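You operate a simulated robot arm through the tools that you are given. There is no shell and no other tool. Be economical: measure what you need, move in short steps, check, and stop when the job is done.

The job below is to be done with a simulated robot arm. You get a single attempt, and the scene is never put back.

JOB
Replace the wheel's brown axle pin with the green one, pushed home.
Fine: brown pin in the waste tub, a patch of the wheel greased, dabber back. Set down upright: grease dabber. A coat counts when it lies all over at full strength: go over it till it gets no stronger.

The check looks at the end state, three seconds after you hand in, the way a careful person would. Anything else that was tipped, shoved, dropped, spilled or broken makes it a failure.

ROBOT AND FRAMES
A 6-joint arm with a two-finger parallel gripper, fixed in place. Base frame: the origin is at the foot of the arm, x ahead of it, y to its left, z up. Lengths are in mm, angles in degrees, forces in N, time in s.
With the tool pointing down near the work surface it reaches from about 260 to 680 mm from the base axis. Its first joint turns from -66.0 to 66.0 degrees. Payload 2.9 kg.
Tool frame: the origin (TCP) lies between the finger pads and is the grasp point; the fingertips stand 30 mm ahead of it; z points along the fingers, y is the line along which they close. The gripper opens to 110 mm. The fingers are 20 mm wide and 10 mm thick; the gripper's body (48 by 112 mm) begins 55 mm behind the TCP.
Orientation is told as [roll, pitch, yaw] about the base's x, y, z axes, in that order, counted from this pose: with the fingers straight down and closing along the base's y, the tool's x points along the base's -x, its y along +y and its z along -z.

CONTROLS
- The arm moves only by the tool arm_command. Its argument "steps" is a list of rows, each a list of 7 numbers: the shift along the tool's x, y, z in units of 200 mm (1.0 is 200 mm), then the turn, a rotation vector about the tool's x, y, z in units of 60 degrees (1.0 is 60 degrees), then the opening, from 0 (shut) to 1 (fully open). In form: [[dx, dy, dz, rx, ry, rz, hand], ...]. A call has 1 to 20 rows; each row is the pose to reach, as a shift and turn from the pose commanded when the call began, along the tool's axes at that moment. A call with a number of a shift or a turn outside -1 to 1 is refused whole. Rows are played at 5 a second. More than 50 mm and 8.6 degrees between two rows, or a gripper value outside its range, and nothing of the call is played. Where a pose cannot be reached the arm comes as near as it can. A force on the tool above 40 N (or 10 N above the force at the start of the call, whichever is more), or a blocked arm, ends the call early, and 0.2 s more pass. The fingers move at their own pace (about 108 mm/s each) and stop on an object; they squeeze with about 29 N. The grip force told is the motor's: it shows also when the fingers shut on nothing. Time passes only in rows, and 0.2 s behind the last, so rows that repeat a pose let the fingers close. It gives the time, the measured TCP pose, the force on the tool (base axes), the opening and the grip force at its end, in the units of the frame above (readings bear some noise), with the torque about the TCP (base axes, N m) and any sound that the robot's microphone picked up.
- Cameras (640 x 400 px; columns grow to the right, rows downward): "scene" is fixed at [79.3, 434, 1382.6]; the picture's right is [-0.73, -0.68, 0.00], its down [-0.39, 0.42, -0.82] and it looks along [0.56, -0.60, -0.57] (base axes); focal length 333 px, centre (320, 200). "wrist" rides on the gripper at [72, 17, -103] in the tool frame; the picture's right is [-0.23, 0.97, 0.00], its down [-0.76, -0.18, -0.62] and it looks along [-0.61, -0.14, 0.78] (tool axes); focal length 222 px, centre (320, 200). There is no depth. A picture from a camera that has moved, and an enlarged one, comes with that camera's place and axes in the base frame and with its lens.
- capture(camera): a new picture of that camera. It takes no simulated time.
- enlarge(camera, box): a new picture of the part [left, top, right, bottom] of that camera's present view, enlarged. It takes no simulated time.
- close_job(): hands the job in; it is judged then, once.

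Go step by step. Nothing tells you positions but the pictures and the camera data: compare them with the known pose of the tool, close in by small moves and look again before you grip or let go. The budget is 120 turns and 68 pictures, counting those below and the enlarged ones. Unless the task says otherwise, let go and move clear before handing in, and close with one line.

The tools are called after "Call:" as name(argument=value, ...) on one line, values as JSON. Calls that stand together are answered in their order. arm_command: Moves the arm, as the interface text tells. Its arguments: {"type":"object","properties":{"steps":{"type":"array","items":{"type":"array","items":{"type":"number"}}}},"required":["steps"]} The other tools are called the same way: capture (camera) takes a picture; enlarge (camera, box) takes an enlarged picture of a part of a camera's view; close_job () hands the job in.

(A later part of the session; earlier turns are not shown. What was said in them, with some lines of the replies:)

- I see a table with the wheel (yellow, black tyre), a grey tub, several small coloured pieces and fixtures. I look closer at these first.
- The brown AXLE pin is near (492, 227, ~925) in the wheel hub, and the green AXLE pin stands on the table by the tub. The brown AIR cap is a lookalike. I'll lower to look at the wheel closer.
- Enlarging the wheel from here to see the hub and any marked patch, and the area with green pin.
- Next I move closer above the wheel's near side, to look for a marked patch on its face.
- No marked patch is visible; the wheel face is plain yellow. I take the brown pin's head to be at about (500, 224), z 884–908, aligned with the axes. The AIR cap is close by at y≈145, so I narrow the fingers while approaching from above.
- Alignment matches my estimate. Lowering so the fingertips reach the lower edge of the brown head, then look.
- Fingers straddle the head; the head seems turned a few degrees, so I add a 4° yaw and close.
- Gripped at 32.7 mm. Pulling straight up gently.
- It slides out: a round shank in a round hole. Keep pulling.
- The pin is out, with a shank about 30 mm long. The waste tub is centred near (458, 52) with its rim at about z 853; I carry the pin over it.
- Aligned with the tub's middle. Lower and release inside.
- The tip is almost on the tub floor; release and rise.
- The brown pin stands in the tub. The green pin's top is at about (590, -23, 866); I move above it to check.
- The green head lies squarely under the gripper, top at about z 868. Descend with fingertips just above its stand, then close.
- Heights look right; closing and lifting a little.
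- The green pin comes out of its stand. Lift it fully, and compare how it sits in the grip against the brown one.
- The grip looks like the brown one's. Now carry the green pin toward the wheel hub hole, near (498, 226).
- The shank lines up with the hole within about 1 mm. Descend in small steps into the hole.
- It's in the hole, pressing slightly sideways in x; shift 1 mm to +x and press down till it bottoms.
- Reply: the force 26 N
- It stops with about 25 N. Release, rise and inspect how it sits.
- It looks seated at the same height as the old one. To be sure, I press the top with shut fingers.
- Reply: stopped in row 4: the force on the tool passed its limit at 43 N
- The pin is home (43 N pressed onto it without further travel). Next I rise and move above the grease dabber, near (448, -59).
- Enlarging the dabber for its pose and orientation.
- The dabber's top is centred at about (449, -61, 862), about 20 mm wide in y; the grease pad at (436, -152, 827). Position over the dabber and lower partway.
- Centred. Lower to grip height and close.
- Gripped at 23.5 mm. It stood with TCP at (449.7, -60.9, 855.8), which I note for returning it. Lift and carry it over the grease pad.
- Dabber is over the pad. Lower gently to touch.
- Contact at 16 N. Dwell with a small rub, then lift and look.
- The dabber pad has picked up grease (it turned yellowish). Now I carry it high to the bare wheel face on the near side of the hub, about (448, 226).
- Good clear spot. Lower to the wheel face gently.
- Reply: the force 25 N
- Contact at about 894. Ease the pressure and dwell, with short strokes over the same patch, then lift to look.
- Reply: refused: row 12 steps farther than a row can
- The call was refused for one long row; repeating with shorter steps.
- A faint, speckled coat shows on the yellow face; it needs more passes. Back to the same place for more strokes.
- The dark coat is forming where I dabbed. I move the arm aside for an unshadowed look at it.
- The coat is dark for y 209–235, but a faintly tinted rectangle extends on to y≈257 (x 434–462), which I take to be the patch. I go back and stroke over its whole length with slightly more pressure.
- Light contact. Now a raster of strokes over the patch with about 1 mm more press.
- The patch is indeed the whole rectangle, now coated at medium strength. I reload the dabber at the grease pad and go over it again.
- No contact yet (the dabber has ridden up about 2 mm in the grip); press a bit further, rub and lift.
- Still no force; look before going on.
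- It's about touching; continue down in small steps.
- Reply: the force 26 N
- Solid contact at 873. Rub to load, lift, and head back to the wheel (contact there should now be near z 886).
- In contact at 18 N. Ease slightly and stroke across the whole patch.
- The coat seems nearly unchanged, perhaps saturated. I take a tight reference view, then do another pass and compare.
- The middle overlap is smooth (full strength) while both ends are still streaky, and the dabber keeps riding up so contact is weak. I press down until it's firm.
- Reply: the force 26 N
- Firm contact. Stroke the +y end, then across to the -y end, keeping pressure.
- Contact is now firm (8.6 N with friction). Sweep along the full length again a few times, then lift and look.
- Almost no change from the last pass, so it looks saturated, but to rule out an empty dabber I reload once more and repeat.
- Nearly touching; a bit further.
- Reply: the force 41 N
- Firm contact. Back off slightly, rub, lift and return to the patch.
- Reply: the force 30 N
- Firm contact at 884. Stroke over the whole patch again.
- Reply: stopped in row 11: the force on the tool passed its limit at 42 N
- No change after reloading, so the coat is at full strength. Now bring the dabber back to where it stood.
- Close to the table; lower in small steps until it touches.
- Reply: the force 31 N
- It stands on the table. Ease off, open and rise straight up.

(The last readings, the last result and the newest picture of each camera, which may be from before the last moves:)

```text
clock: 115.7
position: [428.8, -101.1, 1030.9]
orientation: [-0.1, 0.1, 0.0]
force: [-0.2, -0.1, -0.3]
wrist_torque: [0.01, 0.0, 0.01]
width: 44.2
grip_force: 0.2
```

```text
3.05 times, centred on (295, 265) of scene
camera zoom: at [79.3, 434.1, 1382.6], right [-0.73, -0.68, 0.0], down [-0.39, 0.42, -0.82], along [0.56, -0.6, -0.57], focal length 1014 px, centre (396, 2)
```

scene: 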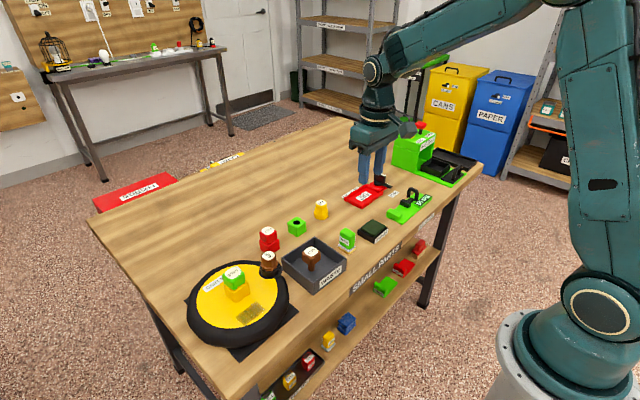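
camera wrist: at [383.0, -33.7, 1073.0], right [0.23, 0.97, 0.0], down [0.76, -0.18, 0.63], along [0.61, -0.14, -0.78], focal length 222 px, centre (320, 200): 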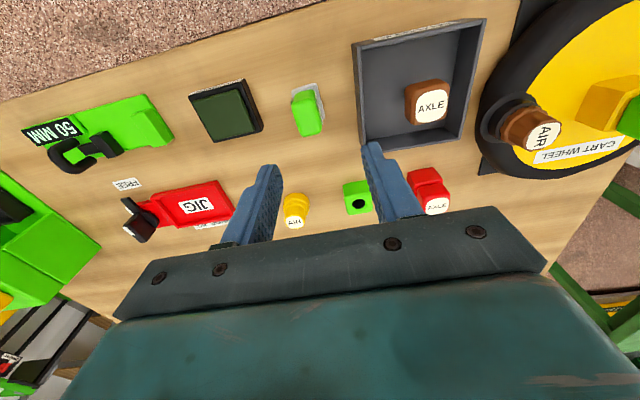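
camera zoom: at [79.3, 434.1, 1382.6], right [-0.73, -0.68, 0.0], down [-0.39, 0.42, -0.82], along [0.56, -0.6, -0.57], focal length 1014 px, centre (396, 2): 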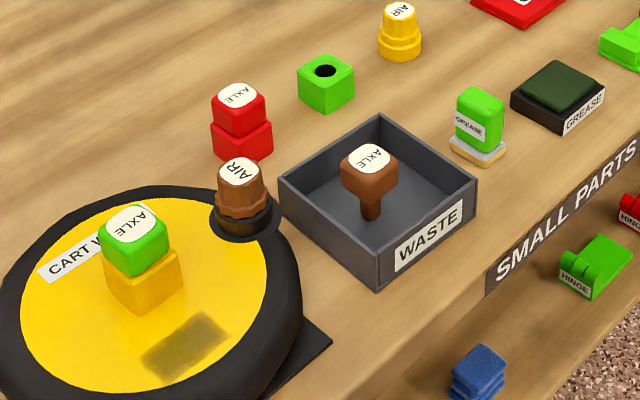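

All is in place; a last close check of the green pin's seating.

Call:
enlarge(camera="scene", box=[215, 260, 260, 305])

```text
8.89 times, centred on (238, 282) of scene
camera zoom: at [79.3, 434.1, 1382.6], right [-0.73, -0.68, 0.0], down [-0.39, 0.42, -0.82], along [0.56, -0.6, -0.57], focal length 2957 px, centre (1053, -533)
```

zoom: 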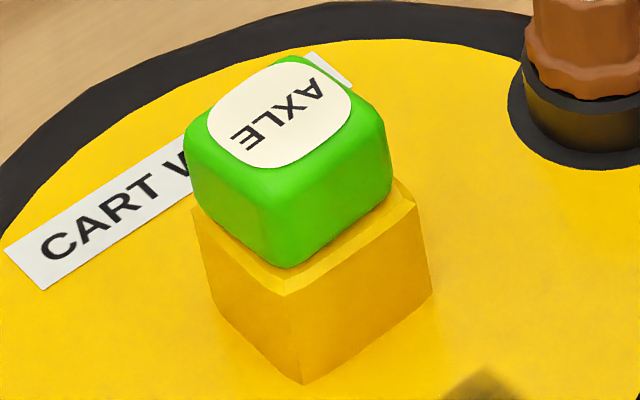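

The green pin is flush on the hub, the brown pin is in the tub, the patch is fully coated and the dabber stands upright at its place. Handing in.

Call:
close_job()

```text
The job is handed in.
```

The green axle pin is pushed home in the wheel, the brown one is in the waste tub, the wheel patch is greased until it got no darker, and the dabber is back upright in its place.
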